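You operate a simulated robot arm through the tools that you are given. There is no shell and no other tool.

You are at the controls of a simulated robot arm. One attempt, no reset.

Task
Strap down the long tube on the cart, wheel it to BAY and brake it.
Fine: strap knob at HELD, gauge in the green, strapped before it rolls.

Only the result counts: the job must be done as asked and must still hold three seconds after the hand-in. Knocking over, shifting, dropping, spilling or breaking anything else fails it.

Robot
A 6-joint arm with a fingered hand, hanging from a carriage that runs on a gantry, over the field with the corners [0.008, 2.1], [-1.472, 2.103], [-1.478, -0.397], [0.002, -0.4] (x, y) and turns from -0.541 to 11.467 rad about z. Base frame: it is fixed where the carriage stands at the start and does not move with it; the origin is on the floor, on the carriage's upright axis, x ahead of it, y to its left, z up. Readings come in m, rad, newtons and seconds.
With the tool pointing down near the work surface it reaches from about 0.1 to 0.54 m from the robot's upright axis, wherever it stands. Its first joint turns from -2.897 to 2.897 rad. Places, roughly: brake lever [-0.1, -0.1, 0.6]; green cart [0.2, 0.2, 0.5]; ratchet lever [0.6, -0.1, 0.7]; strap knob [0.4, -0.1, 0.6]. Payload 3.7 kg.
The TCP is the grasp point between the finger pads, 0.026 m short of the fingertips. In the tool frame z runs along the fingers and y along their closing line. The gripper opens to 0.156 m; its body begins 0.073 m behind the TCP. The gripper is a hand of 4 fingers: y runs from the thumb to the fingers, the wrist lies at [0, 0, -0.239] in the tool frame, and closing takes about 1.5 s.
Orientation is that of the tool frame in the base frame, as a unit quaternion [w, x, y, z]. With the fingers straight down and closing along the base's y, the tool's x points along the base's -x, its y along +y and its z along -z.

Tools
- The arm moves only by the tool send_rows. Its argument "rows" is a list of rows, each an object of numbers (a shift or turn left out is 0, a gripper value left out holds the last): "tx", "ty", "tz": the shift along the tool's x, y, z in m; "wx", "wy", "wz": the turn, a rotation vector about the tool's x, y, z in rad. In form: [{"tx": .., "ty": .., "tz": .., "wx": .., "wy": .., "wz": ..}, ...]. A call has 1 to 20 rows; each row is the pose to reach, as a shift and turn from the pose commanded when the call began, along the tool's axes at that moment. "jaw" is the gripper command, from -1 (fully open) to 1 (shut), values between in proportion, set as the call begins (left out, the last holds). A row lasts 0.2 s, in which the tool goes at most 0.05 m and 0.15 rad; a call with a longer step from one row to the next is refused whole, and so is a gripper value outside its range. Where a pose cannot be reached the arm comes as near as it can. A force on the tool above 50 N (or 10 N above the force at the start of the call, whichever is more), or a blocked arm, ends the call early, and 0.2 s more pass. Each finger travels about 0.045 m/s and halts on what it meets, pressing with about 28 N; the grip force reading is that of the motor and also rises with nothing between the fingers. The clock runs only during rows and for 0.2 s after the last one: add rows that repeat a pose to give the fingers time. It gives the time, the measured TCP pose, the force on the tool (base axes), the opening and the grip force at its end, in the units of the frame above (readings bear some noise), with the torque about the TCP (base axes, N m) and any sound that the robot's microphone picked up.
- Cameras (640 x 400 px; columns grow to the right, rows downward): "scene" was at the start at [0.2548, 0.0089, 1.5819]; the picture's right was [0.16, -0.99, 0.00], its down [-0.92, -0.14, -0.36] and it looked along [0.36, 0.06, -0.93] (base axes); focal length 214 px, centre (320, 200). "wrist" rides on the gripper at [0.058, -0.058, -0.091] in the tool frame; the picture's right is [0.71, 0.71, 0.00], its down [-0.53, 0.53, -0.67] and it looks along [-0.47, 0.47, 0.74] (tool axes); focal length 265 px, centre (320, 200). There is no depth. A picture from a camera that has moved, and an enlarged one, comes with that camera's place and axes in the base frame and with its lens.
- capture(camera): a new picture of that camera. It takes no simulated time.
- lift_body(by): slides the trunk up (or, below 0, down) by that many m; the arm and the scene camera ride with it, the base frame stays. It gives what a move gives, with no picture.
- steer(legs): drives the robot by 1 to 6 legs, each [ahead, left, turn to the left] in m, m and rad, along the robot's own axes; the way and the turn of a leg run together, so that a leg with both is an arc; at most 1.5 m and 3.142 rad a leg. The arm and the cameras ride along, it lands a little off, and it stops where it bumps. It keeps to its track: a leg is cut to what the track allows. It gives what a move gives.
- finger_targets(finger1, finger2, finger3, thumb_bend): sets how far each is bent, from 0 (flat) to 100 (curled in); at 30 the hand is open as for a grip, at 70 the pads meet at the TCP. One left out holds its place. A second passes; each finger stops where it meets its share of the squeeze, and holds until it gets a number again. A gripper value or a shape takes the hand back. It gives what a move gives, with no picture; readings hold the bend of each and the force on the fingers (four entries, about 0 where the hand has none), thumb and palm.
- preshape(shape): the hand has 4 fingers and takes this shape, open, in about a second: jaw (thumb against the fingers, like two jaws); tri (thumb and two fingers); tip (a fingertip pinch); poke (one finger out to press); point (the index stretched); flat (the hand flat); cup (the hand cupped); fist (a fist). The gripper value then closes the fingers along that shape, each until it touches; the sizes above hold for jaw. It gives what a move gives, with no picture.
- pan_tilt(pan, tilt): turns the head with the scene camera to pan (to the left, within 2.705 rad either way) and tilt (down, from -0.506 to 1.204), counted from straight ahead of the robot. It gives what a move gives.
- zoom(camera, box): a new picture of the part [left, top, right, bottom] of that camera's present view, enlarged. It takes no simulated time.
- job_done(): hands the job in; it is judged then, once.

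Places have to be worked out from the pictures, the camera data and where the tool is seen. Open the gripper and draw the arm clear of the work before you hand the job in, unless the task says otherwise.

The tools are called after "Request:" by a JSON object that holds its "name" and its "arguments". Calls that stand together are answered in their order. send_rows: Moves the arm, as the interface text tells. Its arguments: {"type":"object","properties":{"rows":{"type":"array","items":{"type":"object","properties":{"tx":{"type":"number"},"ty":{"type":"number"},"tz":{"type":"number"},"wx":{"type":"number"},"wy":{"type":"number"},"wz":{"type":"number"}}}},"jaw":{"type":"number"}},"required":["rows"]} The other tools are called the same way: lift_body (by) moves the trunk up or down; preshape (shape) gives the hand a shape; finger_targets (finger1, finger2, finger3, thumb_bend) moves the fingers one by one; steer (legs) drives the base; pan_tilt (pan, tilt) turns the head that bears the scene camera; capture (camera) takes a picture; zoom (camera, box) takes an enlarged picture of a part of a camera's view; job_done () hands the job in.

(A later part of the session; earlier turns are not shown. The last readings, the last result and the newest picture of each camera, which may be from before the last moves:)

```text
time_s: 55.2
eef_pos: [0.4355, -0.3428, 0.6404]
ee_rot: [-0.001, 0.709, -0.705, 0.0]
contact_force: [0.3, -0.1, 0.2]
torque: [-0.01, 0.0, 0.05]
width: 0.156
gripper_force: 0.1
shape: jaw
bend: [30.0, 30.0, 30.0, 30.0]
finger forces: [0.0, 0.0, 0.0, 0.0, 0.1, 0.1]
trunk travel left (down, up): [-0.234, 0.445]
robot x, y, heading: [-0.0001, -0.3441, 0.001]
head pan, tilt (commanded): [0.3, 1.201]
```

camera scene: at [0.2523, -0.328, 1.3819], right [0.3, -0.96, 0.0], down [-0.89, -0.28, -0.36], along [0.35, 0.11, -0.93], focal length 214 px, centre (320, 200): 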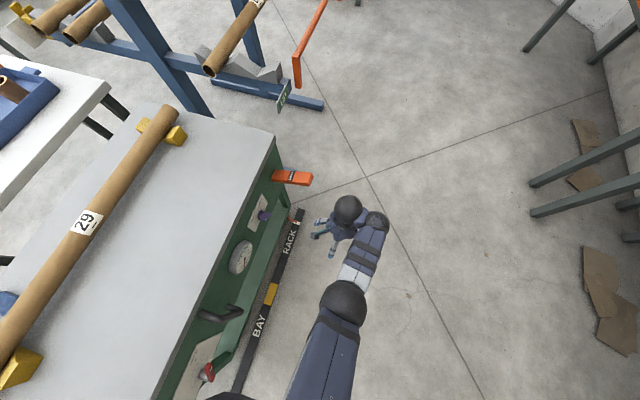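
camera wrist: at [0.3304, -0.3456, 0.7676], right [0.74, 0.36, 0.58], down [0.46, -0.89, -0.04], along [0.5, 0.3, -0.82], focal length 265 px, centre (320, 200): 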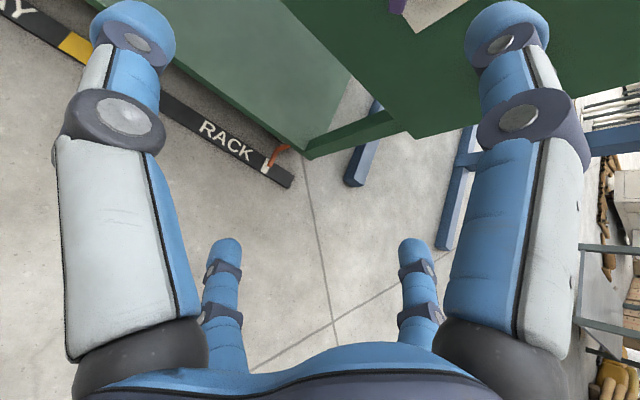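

Orientation is as planned. Now I tilt the tool up toward +x by 90° (about tool x) while rising a little, staying well clear of the cart.

Request:
{"name": "send_rows", "arguments": {"rows": [{"wx": 0.143, "tz": -0.01}, {"wx": 0.286, "tz": -0.02}, {"wx": 0.428, "tz": -0.03}, {"wx": 0.571, "tz": -0.04}, {"wx": 0.714, "tz": -0.05}, {"wx": 0.857, "tz": -0.06}, {"wx": 1.0, "tz": -0.07}, {"wx": 1.142, "tz": -0.08}, {"wx": 1.285, "tz": -0.08}, {"wx": 1.428, "tz": -0.08}, {"wx": 1.571, "tz": -0.08}, {"wx": 1.571, "tz": -0.08}]}}

Request:
{"name": "capture", "arguments": {"camera": "wrist"}}

Request:
{"name": "capture", "arguments": {"camera": "scene"}}

```text
time_s: 57.8
eef_pos: [0.4214, -0.3074, 0.7045]
ee_rot: [0.501, -0.498, 0.501, -0.5]
contact_force: [0.4, 0.0, -0.1]
torque: [0.01, -0.02, -0.01]
width: 0.1558
gripper_force: 0.1
shape: jaw
bend: [30.0, 30.0, 30.0, 30.0]
finger forces: [0.1, 0.1, 0.0, 0.0, 0.0, 0.1]
out of reach, approached as far as the arm can: row 1, 2, 3, 5, 6, 7, 8, 9, 10, 11, 12
trunk travel left (down, up): [-0.234, 0.445]
robot x, y, heading: [-0.002, -0.3467, 0.0]
head pan, tilt (commanded): [0.3, 1.201]
```

```text
taken
camera wrist: at [0.3309, -0.3668, 0.7618], right [0.0, -0.7, -0.71], down [-0.67, 0.53, -0.52], along [0.75, 0.47, -0.47], focal length 265 px, centre (320, 200)
```

wrist: 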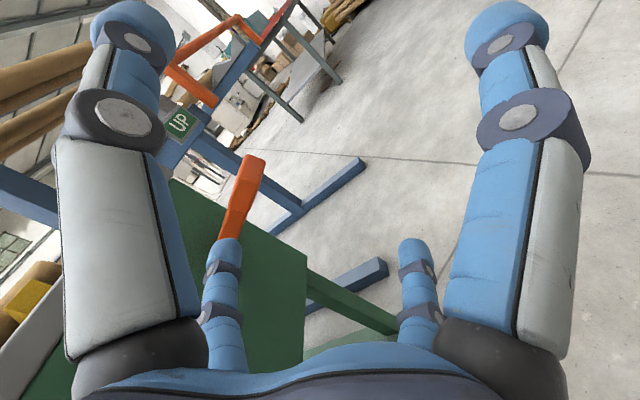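

```text
taken
camera scene: at [0.2522, -0.328, 1.3819], right [0.3, -0.96, 0.0], down [-0.89, -0.28, -0.36], along [0.35, 0.11, -0.93], focal length 214 px, centre (320, 200)
```

scene: 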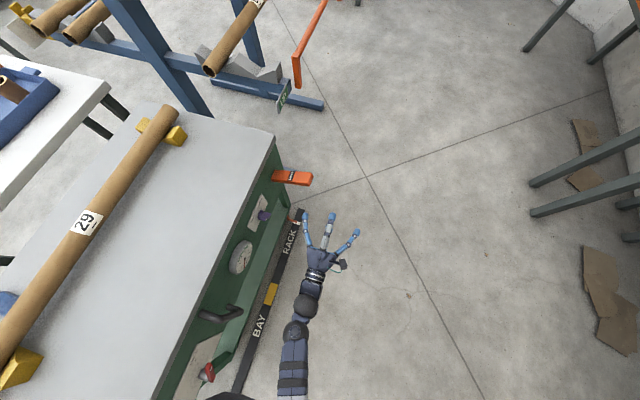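

The hand now points along +x, with the lever ahead. I zoom on the lever from both cameras for its exact place.

Request:
{"name": "zoom", "arguments": {"camera": "wrist", "box": [160, 120, 340, 260]}}

Request:
{"name": "zoom", "arguments": {"camera": "scene", "box": [200, 120, 400, 300]}}

```text
2.86 times, centred on (250, 190) of wrist
camera zoom: at [0.3309, -0.3668, 0.7618], right [0.0, -0.7, -0.71], down [-0.67, 0.53, -0.52], along [0.75, 0.47, -0.47], focal length 758 px, centre (520, 229)
```

zoom: 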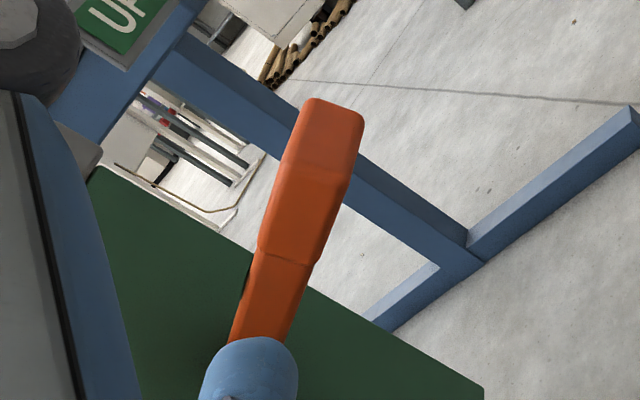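

```text
2.22 times, centred on (300, 210) of scene
camera zoom: at [0.2522, -0.328, 1.3819], right [0.3, -0.96, 0.0], down [-0.89, -0.28, -0.36], along [0.35, 0.11, -0.93], focal length 477 px, centre (364, 178)
```

zoom: 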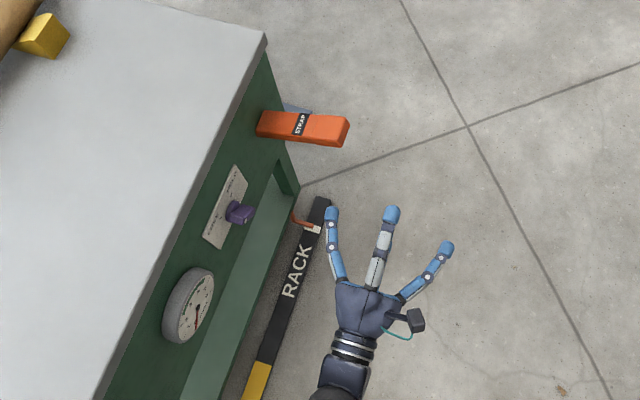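

The lever's grip end is around x 0.55–0.595, tip y about -0.20, z about 0.69–0.71, its thickness vertical. I slide the open hand to y -0.185 first, still short of the lever in x.

Request:
{"name": "send_rows", "arguments": {"rows": [{"tx": -0.03, "ty": 0.003}, {"tx": -0.06, "ty": 0.007}, {"tx": -0.09, "ty": 0.011}, {"tx": -0.122, "ty": 0.0145}, {"tx": -0.122, "ty": 0.0145}]}}

Request:
{"name": "capture", "arguments": {"camera": "wrist"}}

Request:
{"name": "zoom", "arguments": {"camera": "scene", "box": [200, 120, 400, 300]}}

```text
time_s: 59.0
eef_pos: [0.4214, -0.1859, 0.6888]
ee_rot: [0.501, -0.5, 0.5, -0.499]
contact_force: [0.0, 0.6, -0.1]
torque: [0.0, 0.01, 0.0]
width: 0.1557
gripper_force: 0.0
shape: jaw
bend: [30.0, 30.0, 30.0, 30.0]
finger forces: [0.0, 0.0, 0.0, 0.1, 0.1, 0.1]
trunk travel left (down, up): [-0.234, 0.445]
robot x, y, heading: [-0.0008, -0.3465, -0.002]
head pan, tilt (commanded): [0.3, 1.201]
```

```text
taken
camera wrist: at [0.3325, -0.2444, 0.7479], right [0.0, -0.71, -0.71], down [-0.67, 0.52, -0.52], along [0.74, 0.48, -0.47], focal length 265 px, centre (320, 200)
```

wrist: 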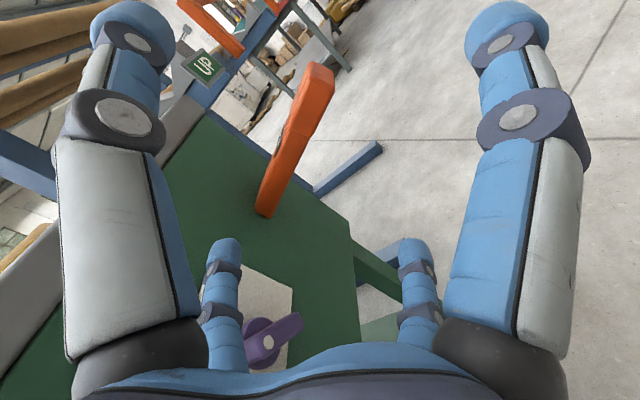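

```text
2.22 times, centred on (300, 210) of scene
camera zoom: at [0.2522, -0.3282, 1.3819], right [0.3, -0.96, 0.0], down [-0.89, -0.28, -0.36], along [0.35, 0.11, -0.93], focal length 477 px, centre (364, 178)
```

zoom: 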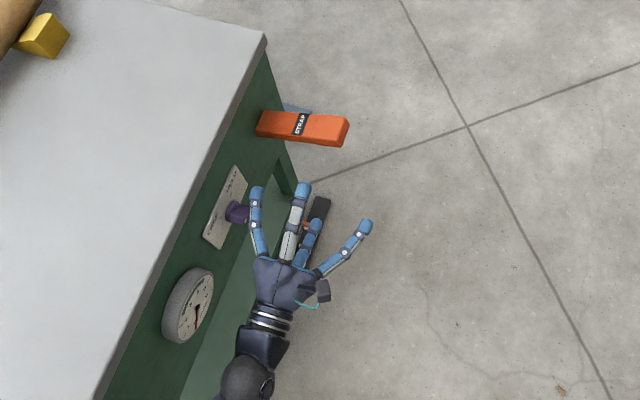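

The open hand has four fingers at 90° around the axis, so the side ones would foul the panel and lever. I try the "poke" shape to get a single slim finger, and look at it.

Request:
{"name": "preshape", "arguments": {"shape": "poke"}}

Request:
{"name": "capture", "arguments": {"camera": "wrist"}}

Request:
{"name": "zoom", "arguments": {"camera": "scene", "box": [200, 120, 400, 300]}}

```text
time_s: 59.9
eef_pos: [0.4236, -0.1862, 0.689]
ee_rot: [0.501, -0.5, 0.5, -0.499]
contact_force: [0.7, 0.1, -0.2]
torque: [0.02, 0.03, -0.03]
width: 0.0
gripper_force: 0.1
shape: poke
bend: [100.0, 100.0, 100.0, 91.0]
finger forces: [0.0, 0.1, 0.0, 0.1, 0.0, 0.1]
trunk travel left (down, up): [-0.234, 0.445]
robot x, y, heading: [0.0016, -0.344, -0.0]
head pan, tilt (commanded): [0.3, 1.201]
```

```text
taken
camera wrist: at [0.3327, -0.2443, 0.748], right [0.0, -0.71, -0.71], down [-0.67, 0.52, -0.52], along [0.74, 0.48, -0.47], focal length 265 px, centre (320, 200)
```

wrist: 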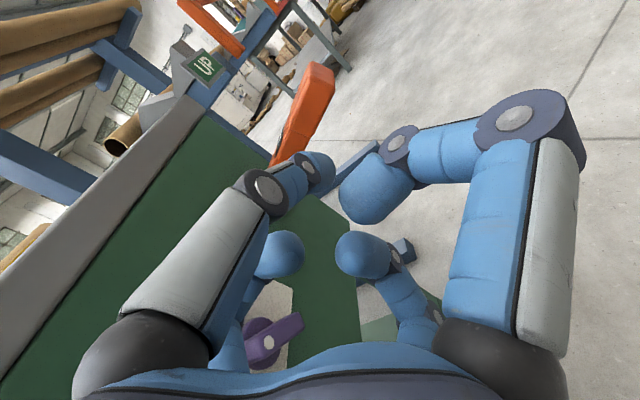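

```text
2.22 times, centred on (300, 210) of scene
camera zoom: at [0.2523, -0.3281, 1.3819], right [0.3, -0.96, 0.0], down [-0.89, -0.28, -0.36], along [0.35, 0.11, -0.93], focal length 477 px, centre (364, 178)
```

zoom: 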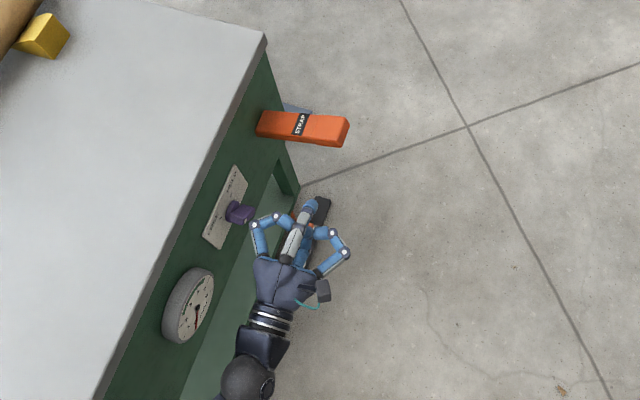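

No single finger stands out in this shape. I check "point" and "tip" as well, since they cost only a second each.

Request:
{"name": "preshape", "arguments": {"shape": "point"}}

Request:
{"name": "capture", "arguments": {"camera": "wrist"}}

Request:
{"name": "preshape", "arguments": {"shape": "tip"}}

Request:
{"name": "capture", "arguments": {"camera": "wrist"}}

```text
time_s: 60.8
eef_pos: [0.4229, -0.186, 0.6894]
ee_rot: [0.502, -0.5, 0.5, -0.499]
contact_force: [0.3, -0.9, -0.4]
torque: [0.01, -0.01, 0.02]
width: 0.1499
gripper_force: 0.1
shape: point
bend: [70.0, 100.0, 100.0, 79.0]
finger forces: [0.0, 0.0, 0.0, 0.0, 0.0, 0.1]
trunk travel left (down, up): [-0.234, 0.445]
robot x, y, heading: [-0.0015, -0.346, 0.002]
head pan, tilt (commanded): [0.3, 1.201]
```

```text
taken
camera wrist: at [0.3327, -0.2443, 0.748], right [0.0, -0.71, -0.71], down [-0.67, 0.52, -0.52], along [0.74, 0.48, -0.47], focal length 265 px, centre (320, 200)
```

wrist: 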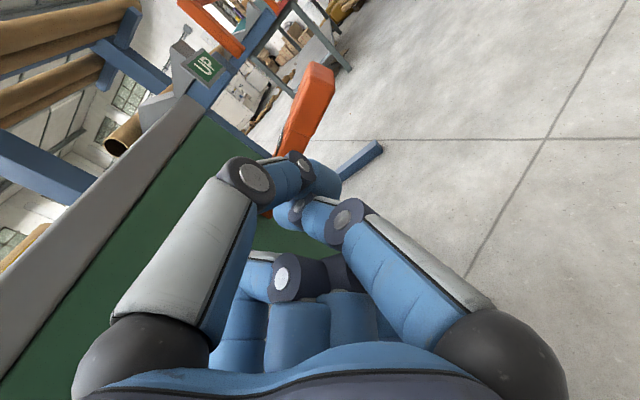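

```text
time_s: 61.7
eef_pos: [0.4226, -0.1864, 0.6898]
ee_rot: [0.502, -0.5, 0.5, -0.499]
contact_force: [-0.6, -0.3, -0.2]
torque: [0.0, 0.01, 0.05]
width: 0.1561
gripper_force: 0.1
shape: tip
bend: [12.0, 30.0, 12.0, 30.0]
finger forces: [0.1, 0.1, 0.0, 0.0, 0.0, 0.1]
trunk travel left (down, up): [-0.234, 0.445]
robot x, y, heading: [0.0048, -0.3495, -0.001]
head pan, tilt (commanded): [0.3, 1.201]
```

```text
taken
camera wrist: at [0.3328, -0.2443, 0.748], right [0.0, -0.71, -0.71], down [-0.67, 0.52, -0.52], along [0.74, 0.48, -0.47], focal length 265 px, centre (320, 200)
```

wrist: 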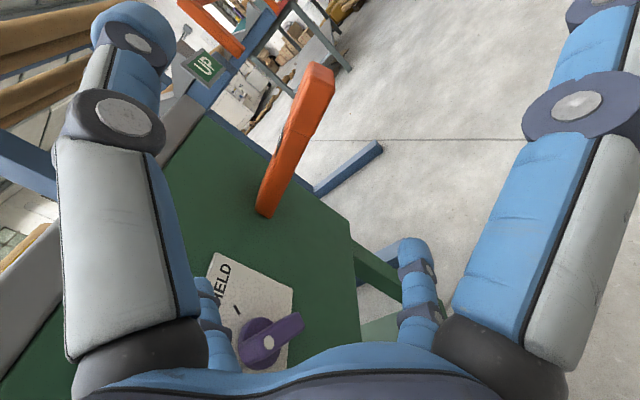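

"Tip" leaves the side fingers spread wide. Better: curl the two side fingers (1 and 3) and keep thumb and finger 2 as a two-jaw. I set that and look closely at the lever's root for its hinge.

Request:
{"name": "preshape", "arguments": {"shape": "jaw"}}

Request:
{"name": "finger_targets", "arguments": {"finger1": 100, "finger2": 40, "finger3": 100, "thumb_bend": 40}}

Request:
{"name": "capture", "arguments": {"camera": "wrist"}}

Request:
{"name": "zoom", "arguments": {"camera": "wrist", "box": [220, 40, 380, 240]}}

```text
time_s: 62.6
eef_pos: [0.4227, -0.1861, 0.6879]
ee_rot: [0.502, -0.501, 0.499, -0.498]
contact_force: [-0.7, 0.8, 0.4]
torque: [0.0, -0.01, 0.02]
width: 0.1558
gripper_force: 0.0
shape: jaw
bend: [30.0, 30.0, 30.0, 30.0]
finger forces: [0.0, 0.0, 0.0, 0.1, 0.0, 0.0]
trunk travel left (down, up): [-0.234, 0.445]
robot x, y, heading: [-0.0001, -0.346, -0.0]
head pan, tilt (commanded): [0.3, 1.201]
```

```text
time_s: 63.6
eef_pos: [0.4231, -0.1858, 0.689]
ee_rot: [0.502, -0.5, 0.5, -0.498]
contact_force: [-0.8, -0.6, 0.7]
torque: [-0.01, 0.03, -0.03]
width: 0.0526
gripper_force: 0.1
shape: fingers
bend: [75.0, 40.0, 75.0, 40.0]
finger forces: [0.0, 0.1, 0.0, 0.1, 0.0, 0.0]
trunk travel left (down, up): [-0.234, 0.445]
robot x, y, heading: [0.0015, -0.3505, 0.002]
head pan, tilt (commanded): [0.3, 1.201]
```

```text
taken
camera wrist: at [0.3327, -0.2443, 0.748], right [0.0, -0.71, -0.71], down [-0.67, 0.52, -0.52], along [0.74, 0.48, -0.47], focal length 265 px, centre (320, 200)
```

wrist: 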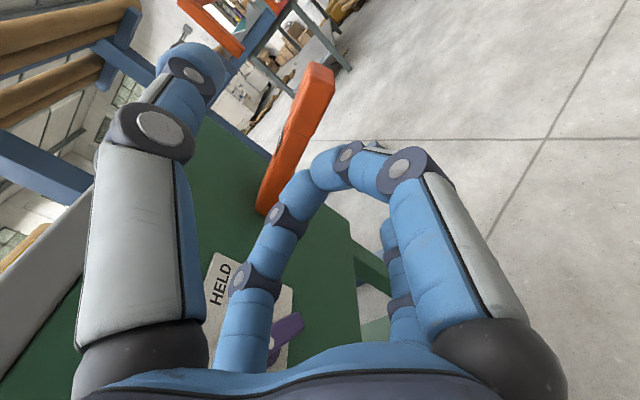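

```text
2.00 times, centred on (300, 140) of wrist
camera zoom: at [0.3327, -0.2443, 0.748], right [0.0, -0.71, -0.71], down [-0.67, 0.52, -0.52], along [0.74, 0.48, -0.47], focal length 531 px, centre (360, 320)
```

zoom: 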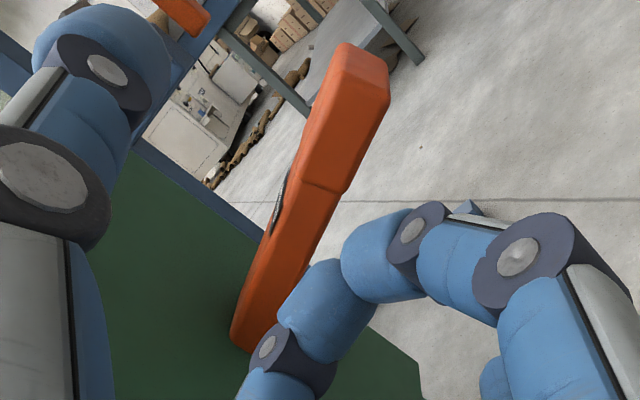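

Side fingers only got to 75 in the second; I command 100 again and look.

Request:
{"name": "finger_targets", "arguments": {"finger1": 100, "finger3": 100}}

Request:
{"name": "capture", "arguments": {"camera": "wrist"}}

Request:
{"name": "zoom", "arguments": {"camera": "scene", "box": [200, 120, 400, 300]}}

```text
time_s: 64.6
eef_pos: [0.4223, -0.185, 0.6886]
ee_rot: [0.502, -0.5, 0.499, -0.499]
contact_force: [-0.1, 0.1, 0.4]
torque: [0.01, -0.03, 0.0]
width: 0.0532
gripper_force: 0.0
shape: fingers
bend: [77.0, 40.0, 77.0, 40.0]
finger forces: [0.0, 0.0, 0.1, 0.0, 0.1, 0.0]
trunk travel left (down, up): [-0.234, 0.445]
robot x, y, heading: [0.0015, -0.3444, -0.003]
head pan, tilt (commanded): [0.3, 1.201]
```

```text
taken
camera wrist: at [0.3327, -0.2443, 0.748], right [0.0, -0.71, -0.71], down [-0.67, 0.52, -0.52], along [0.74, 0.48, -0.47], focal length 265 px, centre (320, 200)
```

wrist: 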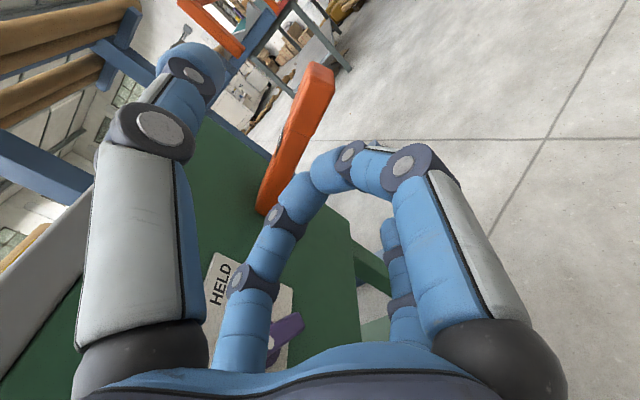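

```text
2.22 times, centred on (300, 210) of scene
camera zoom: at [0.2523, -0.3281, 1.3819], right [0.3, -0.96, 0.0], down [-0.89, -0.28, -0.36], along [0.35, 0.11, -0.93], focal length 477 px, centre (364, 178)
```

zoom: 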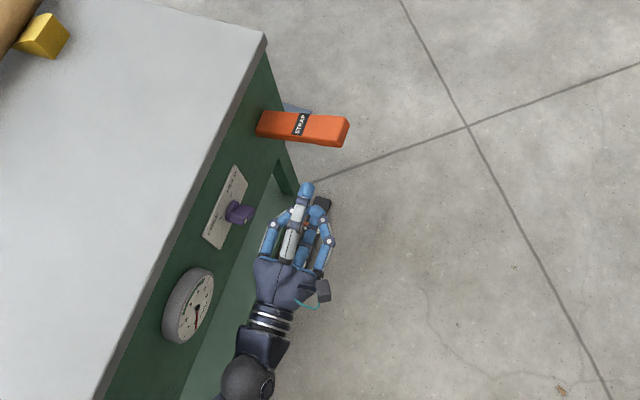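

The side fingers meet mid-way, so instead I use the closed four-finger bunch as a pusher. I close the hand and rise to z 0.78, above the lever.

Request:
{"name": "preshape", "arguments": {"shape": "jaw"}}

Request:
{"name": "send_rows", "arguments": {"rows": [{"ty": -0.03}, {"ty": -0.06}, {"ty": -0.09}, {"ty": -0.09}, {"ty": -0.09}, {"ty": -0.09}, {"ty": -0.09}, {"ty": -0.09}, {"ty": -0.09}], "jaw": 1}}

Request:
{"name": "capture", "arguments": {"camera": "wrist"}}

```text
time_s: 65.5
eef_pos: [0.4216, -0.1861, 0.689]
ee_rot: [0.501, -0.501, 0.499, -0.499]
contact_force: [0.1, -0.4, -0.2]
torque: [0.0, 0.03, -0.03]
width: 0.1558
gripper_force: 0.0
shape: jaw
bend: [30.0, 30.0, 30.0, 30.0]
finger forces: [0.0, 0.0, 0.1, 0.0, 0.0, 0.0]
trunk travel left (down, up): [-0.234, 0.445]
robot x, y, heading: [-0.0004, -0.3472, 0.001]
head pan, tilt (commanded): [0.3, 1.201]
```

```text
time_s: 67.5
eef_pos: [0.4203, -0.1855, 0.7567]
ee_rot: [0.503, -0.499, 0.499, -0.498]
contact_force: [0.0, 0.5, 0.3]
torque: [-0.02, -0.02, 0.0]
width: 0.0002
gripper_force: 4.9
shape: jaw
bend: [70.0, 70.0, 70.0, 70.0]
finger forces: [0.1, 0.1, 0.0, 0.1, 0.1, 0.0]
out of reach, approached as far as the arm can: row 3, 4, 5, 6, 7, 8, 9
trunk travel left (down, up): [-0.234, 0.445]
robot x, y, heading: [-0.0018, -0.3477, 0.002]
head pan, tilt (commanded): [0.3, 1.201]
```

```text
taken
camera wrist: at [0.3303, -0.2438, 0.8153], right [0.0, -0.7, -0.71], down [-0.67, 0.53, -0.53], along [0.74, 0.48, -0.47], focal length 265 px, centre (320, 200)
```

wrist: 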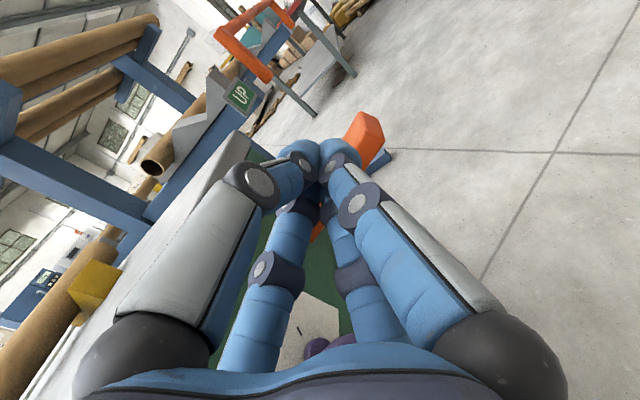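

The bunch is at z 0.757; I raise the trunk 0.05 m for clear passage over the lever and then move forward over its grip end.

Request:
{"name": "lift_body", "arguments": {"by": 0.05}}

Request:
{"name": "send_rows", "arguments": {"rows": [{"tz": 0.04}, {"tz": 0.08}, {"tz": 0.12}, {"tz": 0.15}, {"tz": 0.15}]}}

Request:
{"name": "capture", "arguments": {"camera": "wrist"}}

Request:
{"name": "zoom", "arguments": {"camera": "scene", "box": [200, 80, 400, 260]}}

```text
time_s: 68.4
eef_pos: [0.4201, -0.1852, 0.807]
ee_rot: [0.502, -0.498, 0.5, -0.499]
contact_force: [-0.7, 0.0, -0.3]
torque: [0.02, 0.01, 0.01]
width: 0.0
gripper_force: 27.7
shape: jaw
bend: [70.0, 70.0, 70.0, 70.0]
finger forces: [0.0, 0.0, 0.0, 0.1, 0.0, 0.0]
trunk travel left (down, up): [-0.284, 0.395]
robot x, y, heading: [-0.0018, -0.3404, 0.001]
head pan, tilt (commanded): [0.3, 1.201]
```

```text
time_s: 69.6
eef_pos: [0.5717, -0.1851, 0.8072]
ee_rot: [0.503, -0.499, 0.5, -0.499]
contact_force: [-0.1, 0.3, -0.9]
torque: [-0.02, -0.03, -0.02]
width: 0.0
gripper_force: 28.4
shape: jaw
bend: [70.0, 70.0, 70.0, 70.0]
finger forces: [0.0, 0.0, 0.0, 0.1, 0.1, 0.1]
out of reach, approached as far as the arm can: row 2
trunk travel left (down, up): [-0.284, 0.395]
robot x, y, heading: [-0.0017, -0.3454, -0.004]
head pan, tilt (commanded): [0.3, 1.201]
```

```text
taken
camera wrist: at [0.4804, -0.2433, 0.8661], right [0.0, -0.7, -0.71], down [-0.67, 0.53, -0.53], along [0.74, 0.48, -0.47], focal length 265 px, centre (320, 200)
```

wrist: 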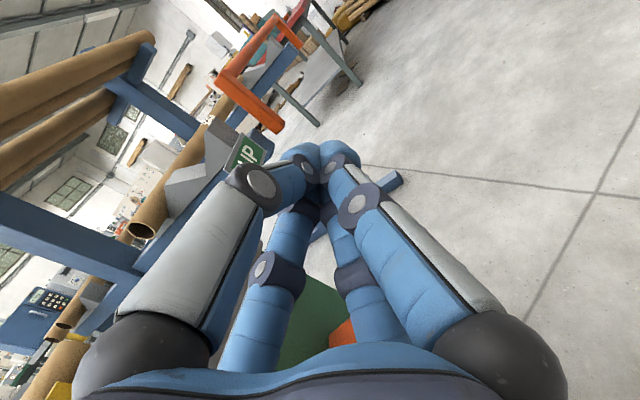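

```text
2.22 times, centred on (300, 170) of scene
camera zoom: at [0.2522, -0.3281, 1.4319], right [0.3, -0.96, 0.0], down [-0.89, -0.28, -0.36], along [0.35, 0.11, -0.93], focal length 477 px, centre (364, 267)
```

zoom: 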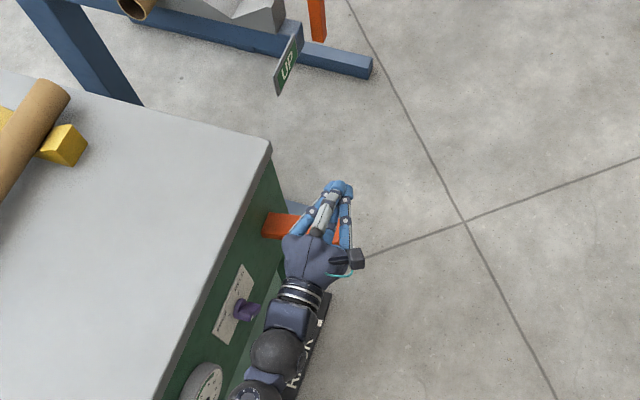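

The closed fingers are above the lever's grip. I lower in small steps and watch for the lever's resistance and clicks.

Request:
{"name": "send_rows", "arguments": {"rows": [{"ty": 0.02}, {"ty": 0.04}, {"ty": 0.06}, {"ty": 0.07}, {"ty": 0.08}, {"ty": 0.08}]}}

Request:
{"name": "zoom", "arguments": {"camera": "scene", "box": [200, 80, 400, 260]}}

```text
time_s: 71.0
eef_pos: [0.5673, -0.1842, 0.7528]
ee_rot: [0.502, -0.499, 0.5, -0.499]
contact_force: [-0.5, -1.5, 0.2]
torque: [0.0, -0.01, -0.02]
width: 0.0001
gripper_force: 28.3
shape: jaw
bend: [70.0, 70.0, 70.0, 70.0]
finger forces: [0.1, 0.1, 0.0, 0.0, 0.0, 0.0]
out of reach, approached as far as the arm can: row 3, 4, 5, 6
trunk travel left (down, up): [-0.284, 0.395]
robot x, y, heading: [-0.0036, -0.343, 0.003]
head pan, tilt (commanded): [0.3, 1.201]
```

```text
2.22 times, centred on (300, 170) of scene
camera zoom: at [0.2523, -0.328, 1.4319], right [0.3, -0.96, 0.0], down [-0.89, -0.28, -0.36], along [0.35, 0.11, -0.93], focal length 477 px, centre (364, 267)
```

zoom: 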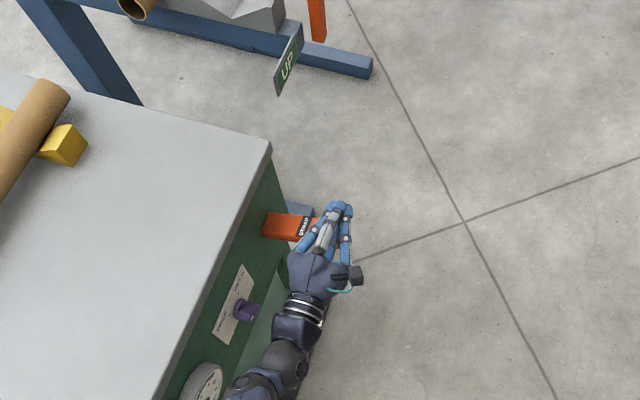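

The arm is at its low limit relative to the trunk. I raise the hand 0.1 m with the arm and lower the trunk 0.12 m so the arm gets room to push down.

Request:
{"name": "send_rows", "arguments": {"rows": [{"ty": -0.03}, {"ty": -0.06}, {"ty": -0.09}, {"ty": -0.12}, {"ty": -0.12}]}}

Request:
{"name": "lift_body", "arguments": {"by": -0.12}}

```text
time_s: 72.2
eef_pos: [0.6088, -0.1499, 0.8064]
ee_rot: [0.503, -0.498, 0.499, -0.499]
contact_force: [-0.5, -0.9, -0.3]
torque: [0.01, 0.02, 0.04]
width: 0.0003
gripper_force: 28.1
shape: jaw
bend: [70.0, 70.0, 70.0, 70.0]
finger forces: [0.0, 0.1, 0.0, 0.0, 0.0, 0.0]
out of reach, approached as far as the arm can: row 1, 2, 3, 4, 5
trunk travel left (down, up): [-0.284, 0.395]
robot x, y, heading: [-0.0038, -0.3465, -0.004]
head pan, tilt (commanded): [0.3, 1.201]
```

```text
time_s: 73.7
eef_pos: [0.6109, -0.1453, 0.6886]
ee_rot: [0.505, -0.497, 0.499, -0.499]
contact_force: [-1.3, 5.4, 6.1]
torque: [0.23, 0.42, -0.36]
width: 0.0
gripper_force: 28.4
shape: jaw
bend: [70.0, 70.0, 70.0, 70.0]
finger forces: [0.0, 9.4, 0.0, 0.0, 0.0, 0.1]
trunk travel left (down, up): [-0.164, 0.515]
robot x, y, heading: [-0.0015, -0.3476, 0.001]
head pan, tilt (commanded): [0.3, 1.201]
```

The hand touched the lever (about 8 N) while the trunk came down. I look at the lever and gauge now.

Request:
{"name": "zoom", "arguments": {"camera": "scene", "box": [180, 80, 420, 300]}}

Request:
{"name": "capture", "arguments": {"camera": "wrist"}}

```text
1.82 times, centred on (300, 190) of scene
camera zoom: at [0.2523, -0.3268, 1.312], right [0.3, -0.96, 0.0], down [-0.89, -0.28, -0.36], along [0.35, 0.11, -0.93], focal length 390 px, centre (356, 218)
```

zoom: 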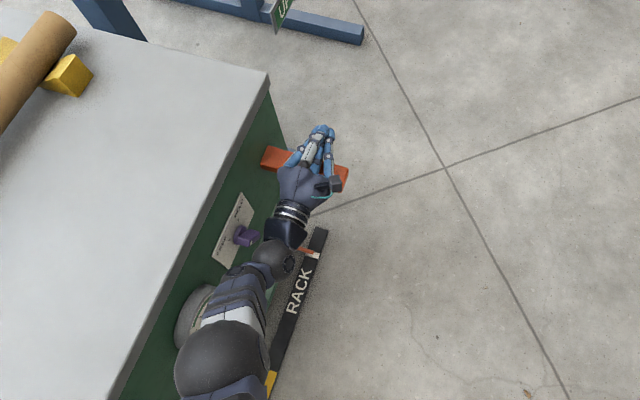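

```text
taken
camera wrist: at [0.5204, -0.2048, 0.746], right [0.01, -0.7, -0.71], down [-0.67, 0.53, -0.53], along [0.75, 0.48, -0.46], focal length 265 px, centre (320, 200)
```

wrist: 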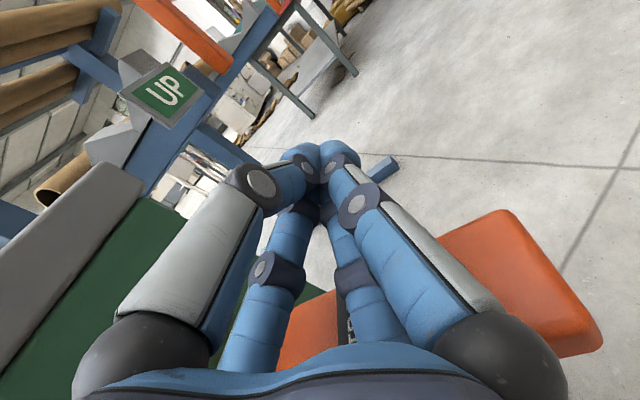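

The fingers rest on the lever near y -0.145. I lift slightly, shift outward to y about -0.18 for better leverage, then press down.

Request:
{"name": "send_rows", "arguments": {"rows": [{"ty": -0.02}, {"ty": -0.035, "tx": 0.015, "tz": -0.01}, {"ty": -0.035, "tx": 0.037, "tz": -0.03}, {"ty": -0.035, "tx": 0.037, "tz": -0.03}]}}

Request:
{"name": "capture", "arguments": {"camera": "wrist"}}

```text
time_s: 74.7
eef_pos: [0.6081, -0.1656, 0.6785]
ee_rot: [-0.501, 0.497, -0.5, 0.502]
contact_force: [-3.5, -1.8, 6.5]
torque: [-0.19, 0.57, 0.2]
width: 0.0
gripper_force: 28.2
shape: jaw
bend: [70.0, 70.0, 70.0, 70.0]
finger forces: [0.0, 7.9, 0.0, 0.1, 0.0, 0.1]
out of reach, approached as far as the arm can: row 1, 2, 3, 4
trunk travel left (down, up): [-0.164, 0.515]
robot x, y, heading: [-0.0006, -0.3462, 0.0]
head pan, tilt (commanded): [0.3, 1.201]
```

```text
taken
camera wrist: at [0.5178, -0.2242, 0.7359], right [0.0, -0.71, -0.71], down [-0.66, 0.53, -0.53], along [0.75, 0.47, -0.47], focal length 265 px, centre (320, 200)
```

wrist: 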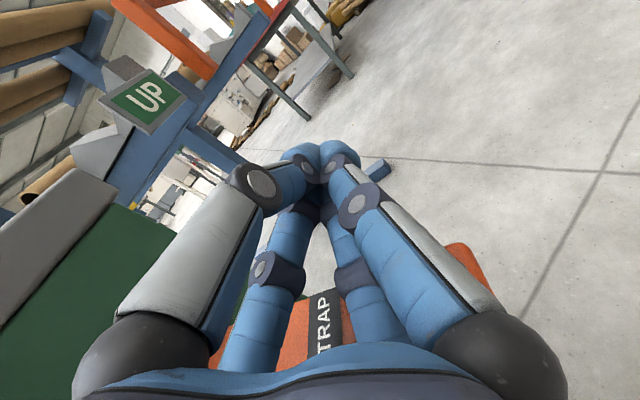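

The arm has little vertical freedom with the hand horizontal. I lift off with the trunk and pitch the hand down about 40°, which should free the arm.

Request:
{"name": "lift_body", "arguments": {"by": 0.12}}

Request:
{"name": "send_rows", "arguments": {"rows": [{"wx": -0.12}, {"wx": -0.24}, {"wx": -0.36}, {"wx": -0.48}, {"wx": -0.6}, {"wx": -0.72}, {"wx": -0.72}]}}

Request:
{"name": "capture", "arguments": {"camera": "wrist"}}

Request:
{"name": "zoom", "arguments": {"camera": "scene", "box": [180, 80, 420, 300]}}

```text
time_s: 76.2
eef_pos: [0.6085, -0.1633, 0.7978]
ee_rot: [0.503, -0.496, 0.499, -0.501]
contact_force: [-0.7, 0.1, -0.4]
torque: [0.0, 0.01, -0.02]
width: 0.0
gripper_force: 28.7
shape: jaw
bend: [70.0, 70.0, 70.0, 70.0]
finger forces: [0.0, 0.1, 0.0, 0.1, 0.0, 0.0]
trunk travel left (down, up): [-0.284, 0.395]
robot x, y, heading: [0.0, -0.3453, 0.0]
head pan, tilt (commanded): [0.3, 1.201]
```

```text
time_s: 77.8
eef_pos: [0.661, -0.1351, 0.7664]
ee_rot: [0.295, -0.643, 0.644, -0.291]
contact_force: [0.9, 0.3, 0.4]
torque: [-0.04, 0.03, -0.01]
width: 0.0002
gripper_force: 27.7
shape: jaw
bend: [70.0, 70.0, 70.0, 70.0]
finger forces: [0.0, 0.0, 0.0, 0.0, 0.0, 0.1]
out of reach, approached as far as the arm can: row 1, 2, 3, 4, 5, 6, 7
trunk travel left (down, up): [-0.284, 0.395]
robot x, y, heading: [0.0008, -0.3422, -0.006]
head pan, tilt (commanded): [0.3, 1.201]
```

```text
taken
camera wrist: at [0.6311, -0.1931, 0.8697], right [-0.46, -0.7, -0.54], down [-0.85, 0.53, 0.04], along [0.25, 0.48, -0.84], focal length 265 px, centre (320, 200)
```

wrist: 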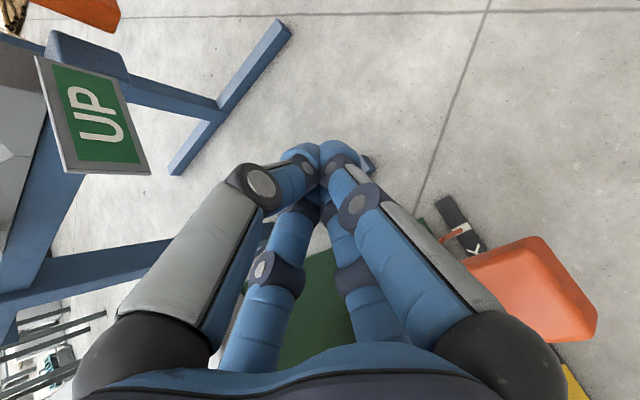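

```text
1.82 times, centred on (300, 190) of scene
camera zoom: at [0.2523, -0.3281, 1.4319], right [0.3, -0.96, 0.0], down [-0.89, -0.28, -0.36], along [0.35, 0.11, -0.93], focal length 390 px, centre (356, 218)
```

zoom: 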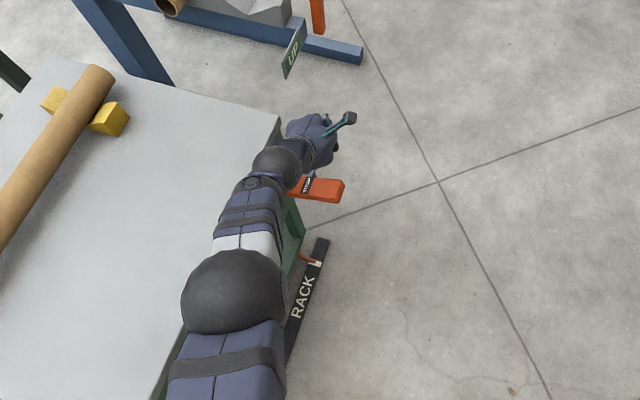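

The hand has moved past the lever to (0.661,-0.135,0.766) while pitching down 41°. I bring it back over the grip end at about (0.57,-0.185,0.80).

Request:
{"name": "send_rows", "arguments": {"rows": [{"tx": 0.012, "ty": 0.009, "tz": -0.022}, {"tx": 0.025, "ty": 0.018, "tz": -0.044}, {"tx": 0.037, "ty": 0.027, "tz": -0.066}, {"tx": 0.05, "ty": 0.036, "tz": -0.088}, {"tx": 0.05, "ty": 0.036, "tz": -0.088}]}}

Request:
{"name": "capture", "arguments": {"camera": "wrist"}}

```text
time_s: 79.0
eef_pos: [0.6553, -0.1448, 0.7479]
ee_rot: [0.296, -0.643, 0.644, -0.291]
contact_force: [-0.6, 0.1, -0.9]
torque: [0.01, -0.01, 0.0]
width: 0.0
gripper_force: 28.0
shape: jaw
bend: [70.0, 70.0, 70.0, 70.0]
finger forces: [0.0, 0.1, 0.0, 0.0, 0.0, 0.0]
out of reach, approached as far as the arm can: row 1, 2, 3, 4, 5
trunk travel left (down, up): [-0.284, 0.395]
robot x, y, heading: [-0.0013, -0.3462, -0.003]
head pan, tilt (commanded): [0.3, 1.201]
```

```text
taken
camera wrist: at [0.6243, -0.2035, 0.8518], right [-0.46, -0.7, -0.54], down [-0.85, 0.53, 0.04], along [0.25, 0.48, -0.84], focal length 265 px, centre (320, 200)
```

wrist: 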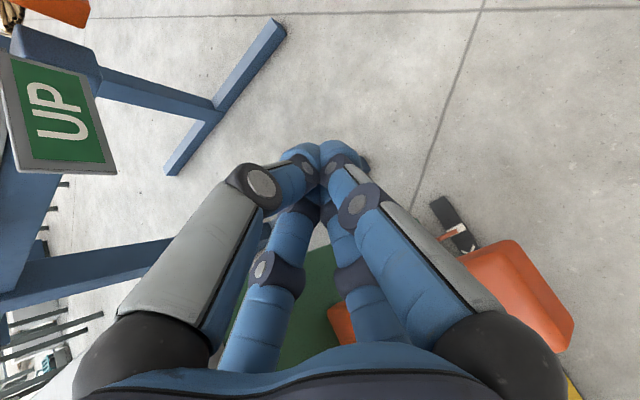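

The arm's own moves are poor here, but the trunk and the carriage move the hand exactly: I raise the trunk 0.06 m and shift the carriage by (-0.075, -0.04) so the fingertips stand over the lever's grip end, then I can press with the trunk.

Request:
{"name": "lift_body", "arguments": {"by": 0.06}}

Request:
{"name": "steer", "arguments": {"legs": [[-0.075, -0.04, 0]]}}

Request:
{"name": "zoom", "arguments": {"camera": "scene", "box": [180, 80, 420, 300]}}

Request:
{"name": "capture", "arguments": {"camera": "wrist"}}

```text
time_s: 80.0
eef_pos: [0.6553, -0.1444, 0.8069]
ee_rot: [0.296, -0.642, 0.644, -0.293]
contact_force: [0.1, -0.1, -0.5]
torque: [0.02, 0.01, -0.01]
width: 0.0
gripper_force: 27.9
shape: jaw
bend: [70.0, 70.0, 70.0, 70.0]
finger forces: [0.1, 0.1, 0.0, 0.1, 0.1, 0.0]
trunk travel left (down, up): [-0.344, 0.335]
robot x, y, heading: [-0.0026, -0.3461, 0.003]
head pan, tilt (commanded): [0.3, 1.201]
```

```text
time_s: 81.1
eef_pos: [0.5783, -0.1849, 0.8075]
ee_rot: [0.295, -0.642, 0.644, -0.292]
contact_force: [0.3, -0.1, 1.2]
torque: [-0.03, 0.03, -0.01]
width: 0.0
gripper_force: 27.7
shape: jaw
bend: [70.0, 70.0, 70.0, 70.0]
finger forces: [0.0, 0.1, 0.0, 0.1, 0.1, 0.0]
trunk travel left (down, up): [-0.344, 0.335]
robot x, y, heading: [-0.0755, -0.3881, -0.002]
head pan, tilt (commanded): [0.3, 1.201]
```

```text
1.82 times, centred on (300, 190) of scene
camera zoom: at [0.1766, -0.3678, 1.4918], right [0.3, -0.96, 0.0], down [-0.89, -0.28, -0.36], along [0.35, 0.11, -0.93], focal length 390 px, centre (356, 218)
```

zoom: 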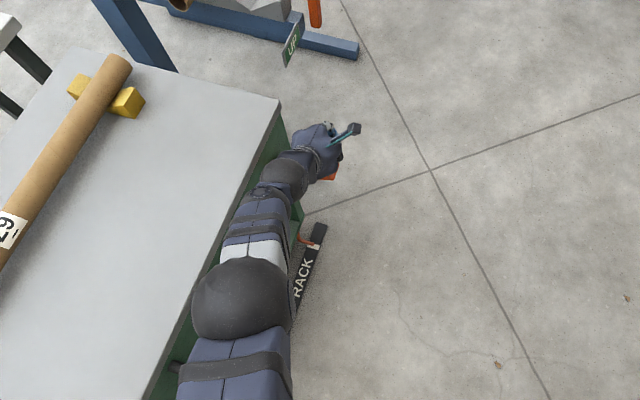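

```text
taken
camera wrist: at [0.5487, -0.2433, 0.9117], right [-0.46, -0.7, -0.54], down [-0.85, 0.53, 0.04], along [0.25, 0.48, -0.84], focal length 265 px, centre (320, 200)
```

wrist: 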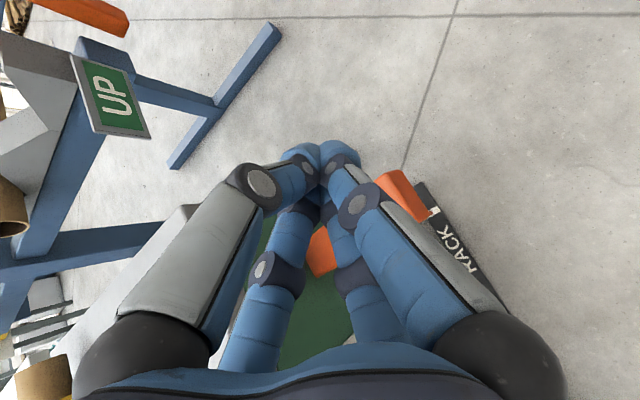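

The fingertips stand above the lever. I shift 0.013 m back so they land mid-width, then lower the trunk stepwise.

Request:
{"name": "steer", "arguments": {"legs": [[-0.013, 0.0, 0]]}}

Request:
{"name": "lift_body", "arguments": {"by": -0.06}}

Request:
{"name": "capture", "arguments": {"camera": "wrist"}}

```text
time_s: 81.8
eef_pos: [0.5651, -0.1846, 0.808]
ee_rot: [0.295, -0.643, 0.643, -0.292]
contact_force: [-0.1, 0.7, 1.0]
torque: [0.0, -0.05, -0.01]
width: 0.0001
gripper_force: 28.3
shape: jaw
bend: [70.0, 70.0, 70.0, 70.0]
finger forces: [0.1, 0.1, 0.1, 0.0, 0.0, 0.1]
trunk travel left (down, up): [-0.344, 0.335]
robot x, y, heading: [-0.0892, -0.3862, -0.0]
head pan, tilt (commanded): [0.3, 1.201]
```

```text
time_s: 82.8
eef_pos: [0.5661, -0.1848, 0.7488]
ee_rot: [0.296, -0.643, 0.643, -0.292]
contact_force: [0.3, 0.2, 0.0]
torque: [0.02, -0.01, -0.03]
width: 0.0001
gripper_force: 28.2
shape: jaw
bend: [70.0, 70.0, 70.0, 70.0]
finger forces: [0.0, 0.1, 0.1, 0.1, 0.1, 0.1]
trunk travel left (down, up): [-0.284, 0.395]
robot x, y, heading: [-0.0857, -0.3851, -0.0]
head pan, tilt (commanded): [0.3, 1.201]
```

```text
taken
camera wrist: at [0.536, -0.243, 0.8519], right [-0.46, -0.7, -0.54], down [-0.85, 0.53, 0.04], along [0.25, 0.48, -0.84], focal length 265 px, centre (320, 200)
```

wrist: 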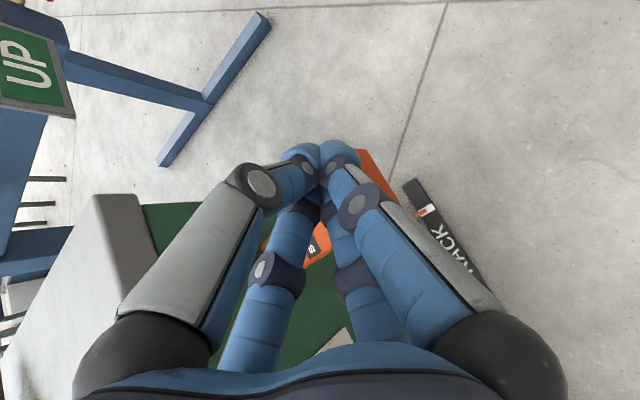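

No contact yet; I lower 0.03 m more.

Request:
{"name": "lift_body", "arguments": {"by": -0.03}}

Request:
{"name": "capture", "arguments": {"camera": "wrist"}}

```text
time_s: 83.6
eef_pos: [0.5663, -0.1851, 0.718]
ee_rot: [0.297, -0.641, 0.644, -0.293]
contact_force: [0.8, 0.6, 2.8]
torque: [-0.01, -0.03, -0.03]
width: 0.0001
gripper_force: 28.2
shape: jaw
bend: [70.0, 70.0, 70.0, 70.0]
finger forces: [0.1, 0.1, 0.0, 0.0, 0.0, 0.0]
trunk travel left (down, up): [-0.254, 0.425]
robot x, y, heading: [-0.0889, -0.383, 0.001]
head pan, tilt (commanded): [0.3, 1.201]
```

```text
taken
camera wrist: at [0.5362, -0.2429, 0.8222], right [-0.46, -0.7, -0.54], down [-0.85, 0.53, 0.04], along [0.25, 0.48, -0.84], focal length 265 px, centre (320, 200)
```

wrist: 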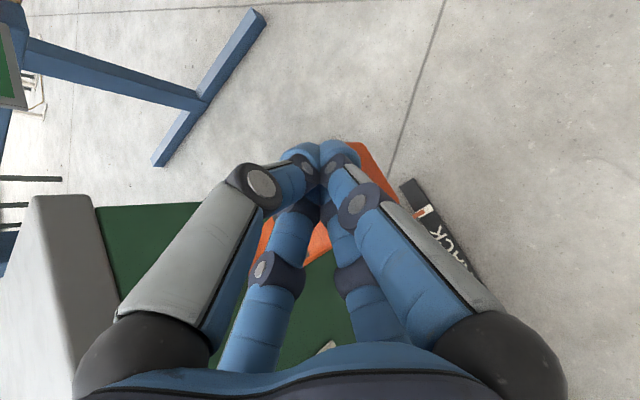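

Contact is just beginning (2.8 N). I continue down in small steps.

Request:
{"name": "lift_body", "arguments": {"by": -0.025}}

Request:
{"name": "lift_body", "arguments": {"by": -0.025}}

Request:
{"name": "capture", "arguments": {"camera": "wrist"}}

```text
time_s: 84.3
eef_pos: [0.5671, -0.1841, 0.6935]
ee_rot: [0.296, -0.642, 0.644, -0.293]
contact_force: [0.3, -0.2, 3.3]
torque: [-0.02, -0.05, -0.03]
width: 0.0002
gripper_force: 28.4
shape: jaw
bend: [70.0, 70.0, 70.0, 70.0]
finger forces: [0.0, 0.0, 0.1, 0.0, 0.0, 0.0]
trunk travel left (down, up): [-0.229, 0.45]
robot x, y, heading: [-0.0916, -0.3816, 0.001]
head pan, tilt (commanded): [0.3, 1.201]
```

```text
time_s: 85.0
eef_pos: [0.5666, -0.1852, 0.6672]
ee_rot: [0.296, -0.642, 0.644, -0.292]
contact_force: [-1.0, -2.9, 5.0]
torque: [-0.03, -0.1, -0.04]
width: 0.0
gripper_force: 28.2
shape: jaw
bend: [70.0, 70.0, 70.0, 70.0]
finger forces: [0.0, 0.0, 0.0, 0.1, 0.0, 0.1]
trunk travel left (down, up): [-0.204, 0.475]
robot x, y, heading: [-0.0905, -0.3854, 0.003]
head pan, tilt (commanded): [0.3, 1.201]
```

```text
taken
camera wrist: at [0.5365, -0.2438, 0.7722], right [-0.46, -0.7, -0.54], down [-0.85, 0.53, 0.04], along [0.25, 0.48, -0.84], focal length 265 px, centre (320, 200)
```

wrist: 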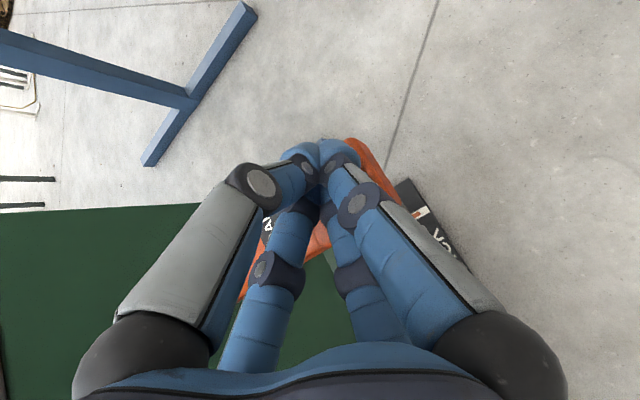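

The lever yields downward at 3–5 N. I keep pressing down, watching for a sound.

Request:
{"name": "lift_body", "arguments": {"by": -0.025}}

Request:
{"name": "lift_body", "arguments": {"by": -0.025}}

Request:
{"name": "capture", "arguments": {"camera": "wrist"}}

Request:
{"name": "capture", "arguments": {"camera": "scene"}}

```text
time_s: 85.7
eef_pos: [0.5674, -0.1838, 0.643]
ee_rot: [0.297, -0.643, 0.644, -0.291]
contact_force: [-1.1, -0.3, 6.9]
torque: [0.04, -0.13, 0.02]
width: 0.0
gripper_force: 28.4
shape: jaw
bend: [70.0, 70.0, 70.0, 70.0]
finger forces: [0.0, 0.0, 0.0, 0.0, 0.1, 0.0]
trunk travel left (down, up): [-0.179, 0.5]
robot x, y, heading: [-0.0888, -0.3809, -0.004]
head pan, tilt (commanded): [0.3, 1.201]
```

```text
time_s: 86.4
eef_pos: [0.5749, -0.1871, 0.626]
ee_rot: [0.302, -0.637, 0.643, -0.298]
contact_force: [-2.6, -10.6, 39.8]
torque: [0.1, -0.71, -0.24]
width: 0.0
gripper_force: 28.0
shape: jaw
bend: [70.0, 70.0, 70.0, 70.0]
finger forces: [0.0, 0.1, 0.0, 0.1, 0.0, 0.0]
trunk travel left (down, up): [-0.154, 0.525]
robot x, y, heading: [-0.0913, -0.3811, -0.005]
head pan, tilt (commanded): [0.3, 1.201]
```

```text
taken
camera wrist: at [0.5429, -0.2461, 0.7295], right [-0.46, -0.7, -0.55], down [-0.85, 0.53, 0.03], along [0.27, 0.48, -0.84], focal length 265 px, centre (320, 200)
```

wrist: 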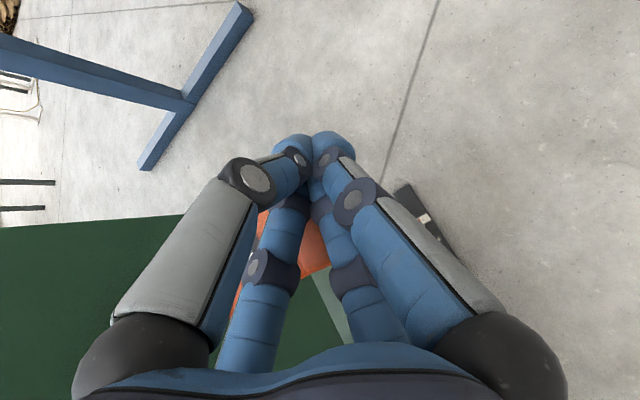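

```text
taken
camera scene: at [0.1661, -0.369, 1.3029], right [0.29, -0.96, 0.0], down [-0.89, -0.28, -0.36], along [0.35, 0.11, -0.93], focal length 214 px, centre (320, 200)
```

scene: 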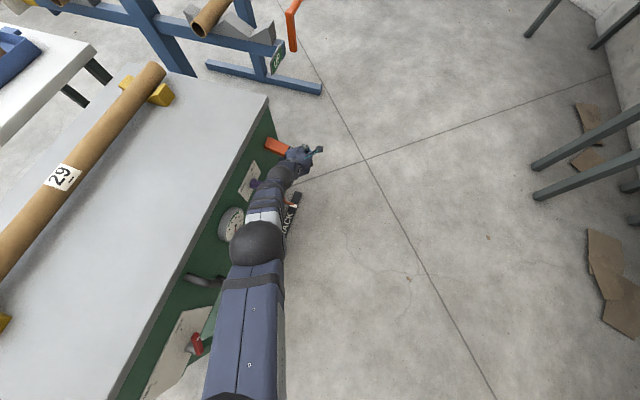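

The lever reached its lower stop (40 N). I read the gauge from here.

Request:
{"name": "zoom", "arguments": {"camera": "scene", "box": [200, 130, 320, 260]}}

Request:
{"name": "lift_body", "arguments": {"by": 0.015}}

```text
3.08 times, centred on (260, 195) of scene
camera zoom: at [0.1661, -0.369, 1.3029], right [0.29, -0.96, 0.0], down [-0.89, -0.28, -0.36], along [0.35, 0.11, -0.93], focal length 660 px, centre (505, 215)
```

zoom: 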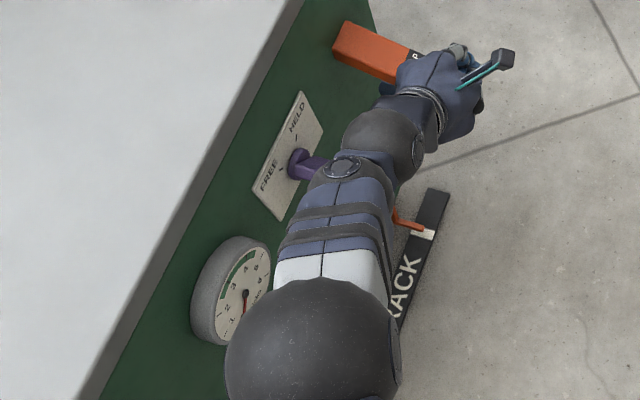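

```text
time_s: 87.0
eef_pos: [0.5654, -0.1848, 0.6313]
ee_rot: [-0.295, 0.644, -0.643, 0.291]
contact_force: [-2.5, -3.5, 13.5]
torque: [0.05, -0.27, -0.11]
width: 0.0002
gripper_force: 28.2
shape: jaw
bend: [70.0, 70.0, 70.0, 70.0]
finger forces: [0.1, 0.0, 0.0, 0.1, 0.0, 0.0]
trunk travel left (down, up): [-0.169, 0.51]
robot x, y, heading: [-0.0897, -0.3838, -0.006]
head pan, tilt (commanded): [0.3, 1.201]
```

I zoom tighter on the gauge needle.

Request:
{"name": "zoom", "arguments": {"camera": "scene", "box": [232, 200, 262, 230]}}

Request:
{"name": "zoom", "arguments": {"camera": "scene", "box": [210, 190, 260, 250]}}

```text
13.33 times, centred on (247, 215) of scene
camera zoom: at [0.1642, -0.368, 1.317], right [0.3, -0.96, 0.0], down [-0.89, -0.28, -0.36], along [0.35, 0.11, -0.93], focal length 2860 px, centre (1293, 0)
```

zoom: 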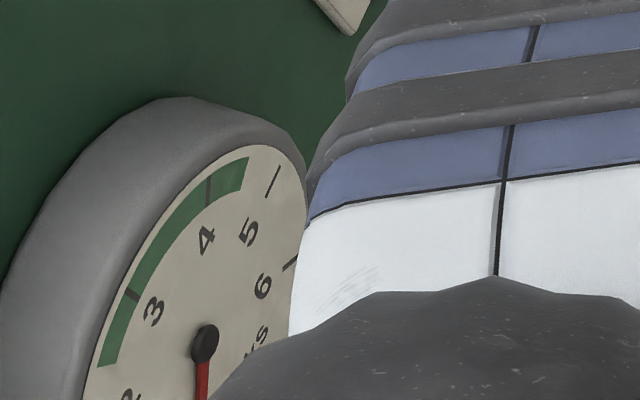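

```text
6.67 times, centred on (235, 220) of scene
camera zoom: at [0.1642, -0.368, 1.317], right [0.3, -0.96, 0.0], down [-0.89, -0.28, -0.36], along [0.35, 0.11, -0.93], focal length 1430 px, centre (887, 67)
```

zoom: 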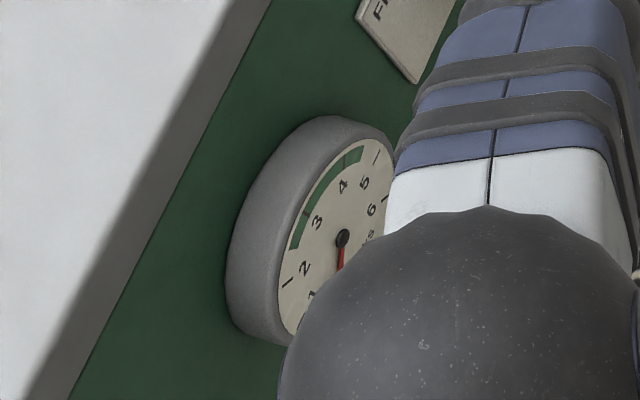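

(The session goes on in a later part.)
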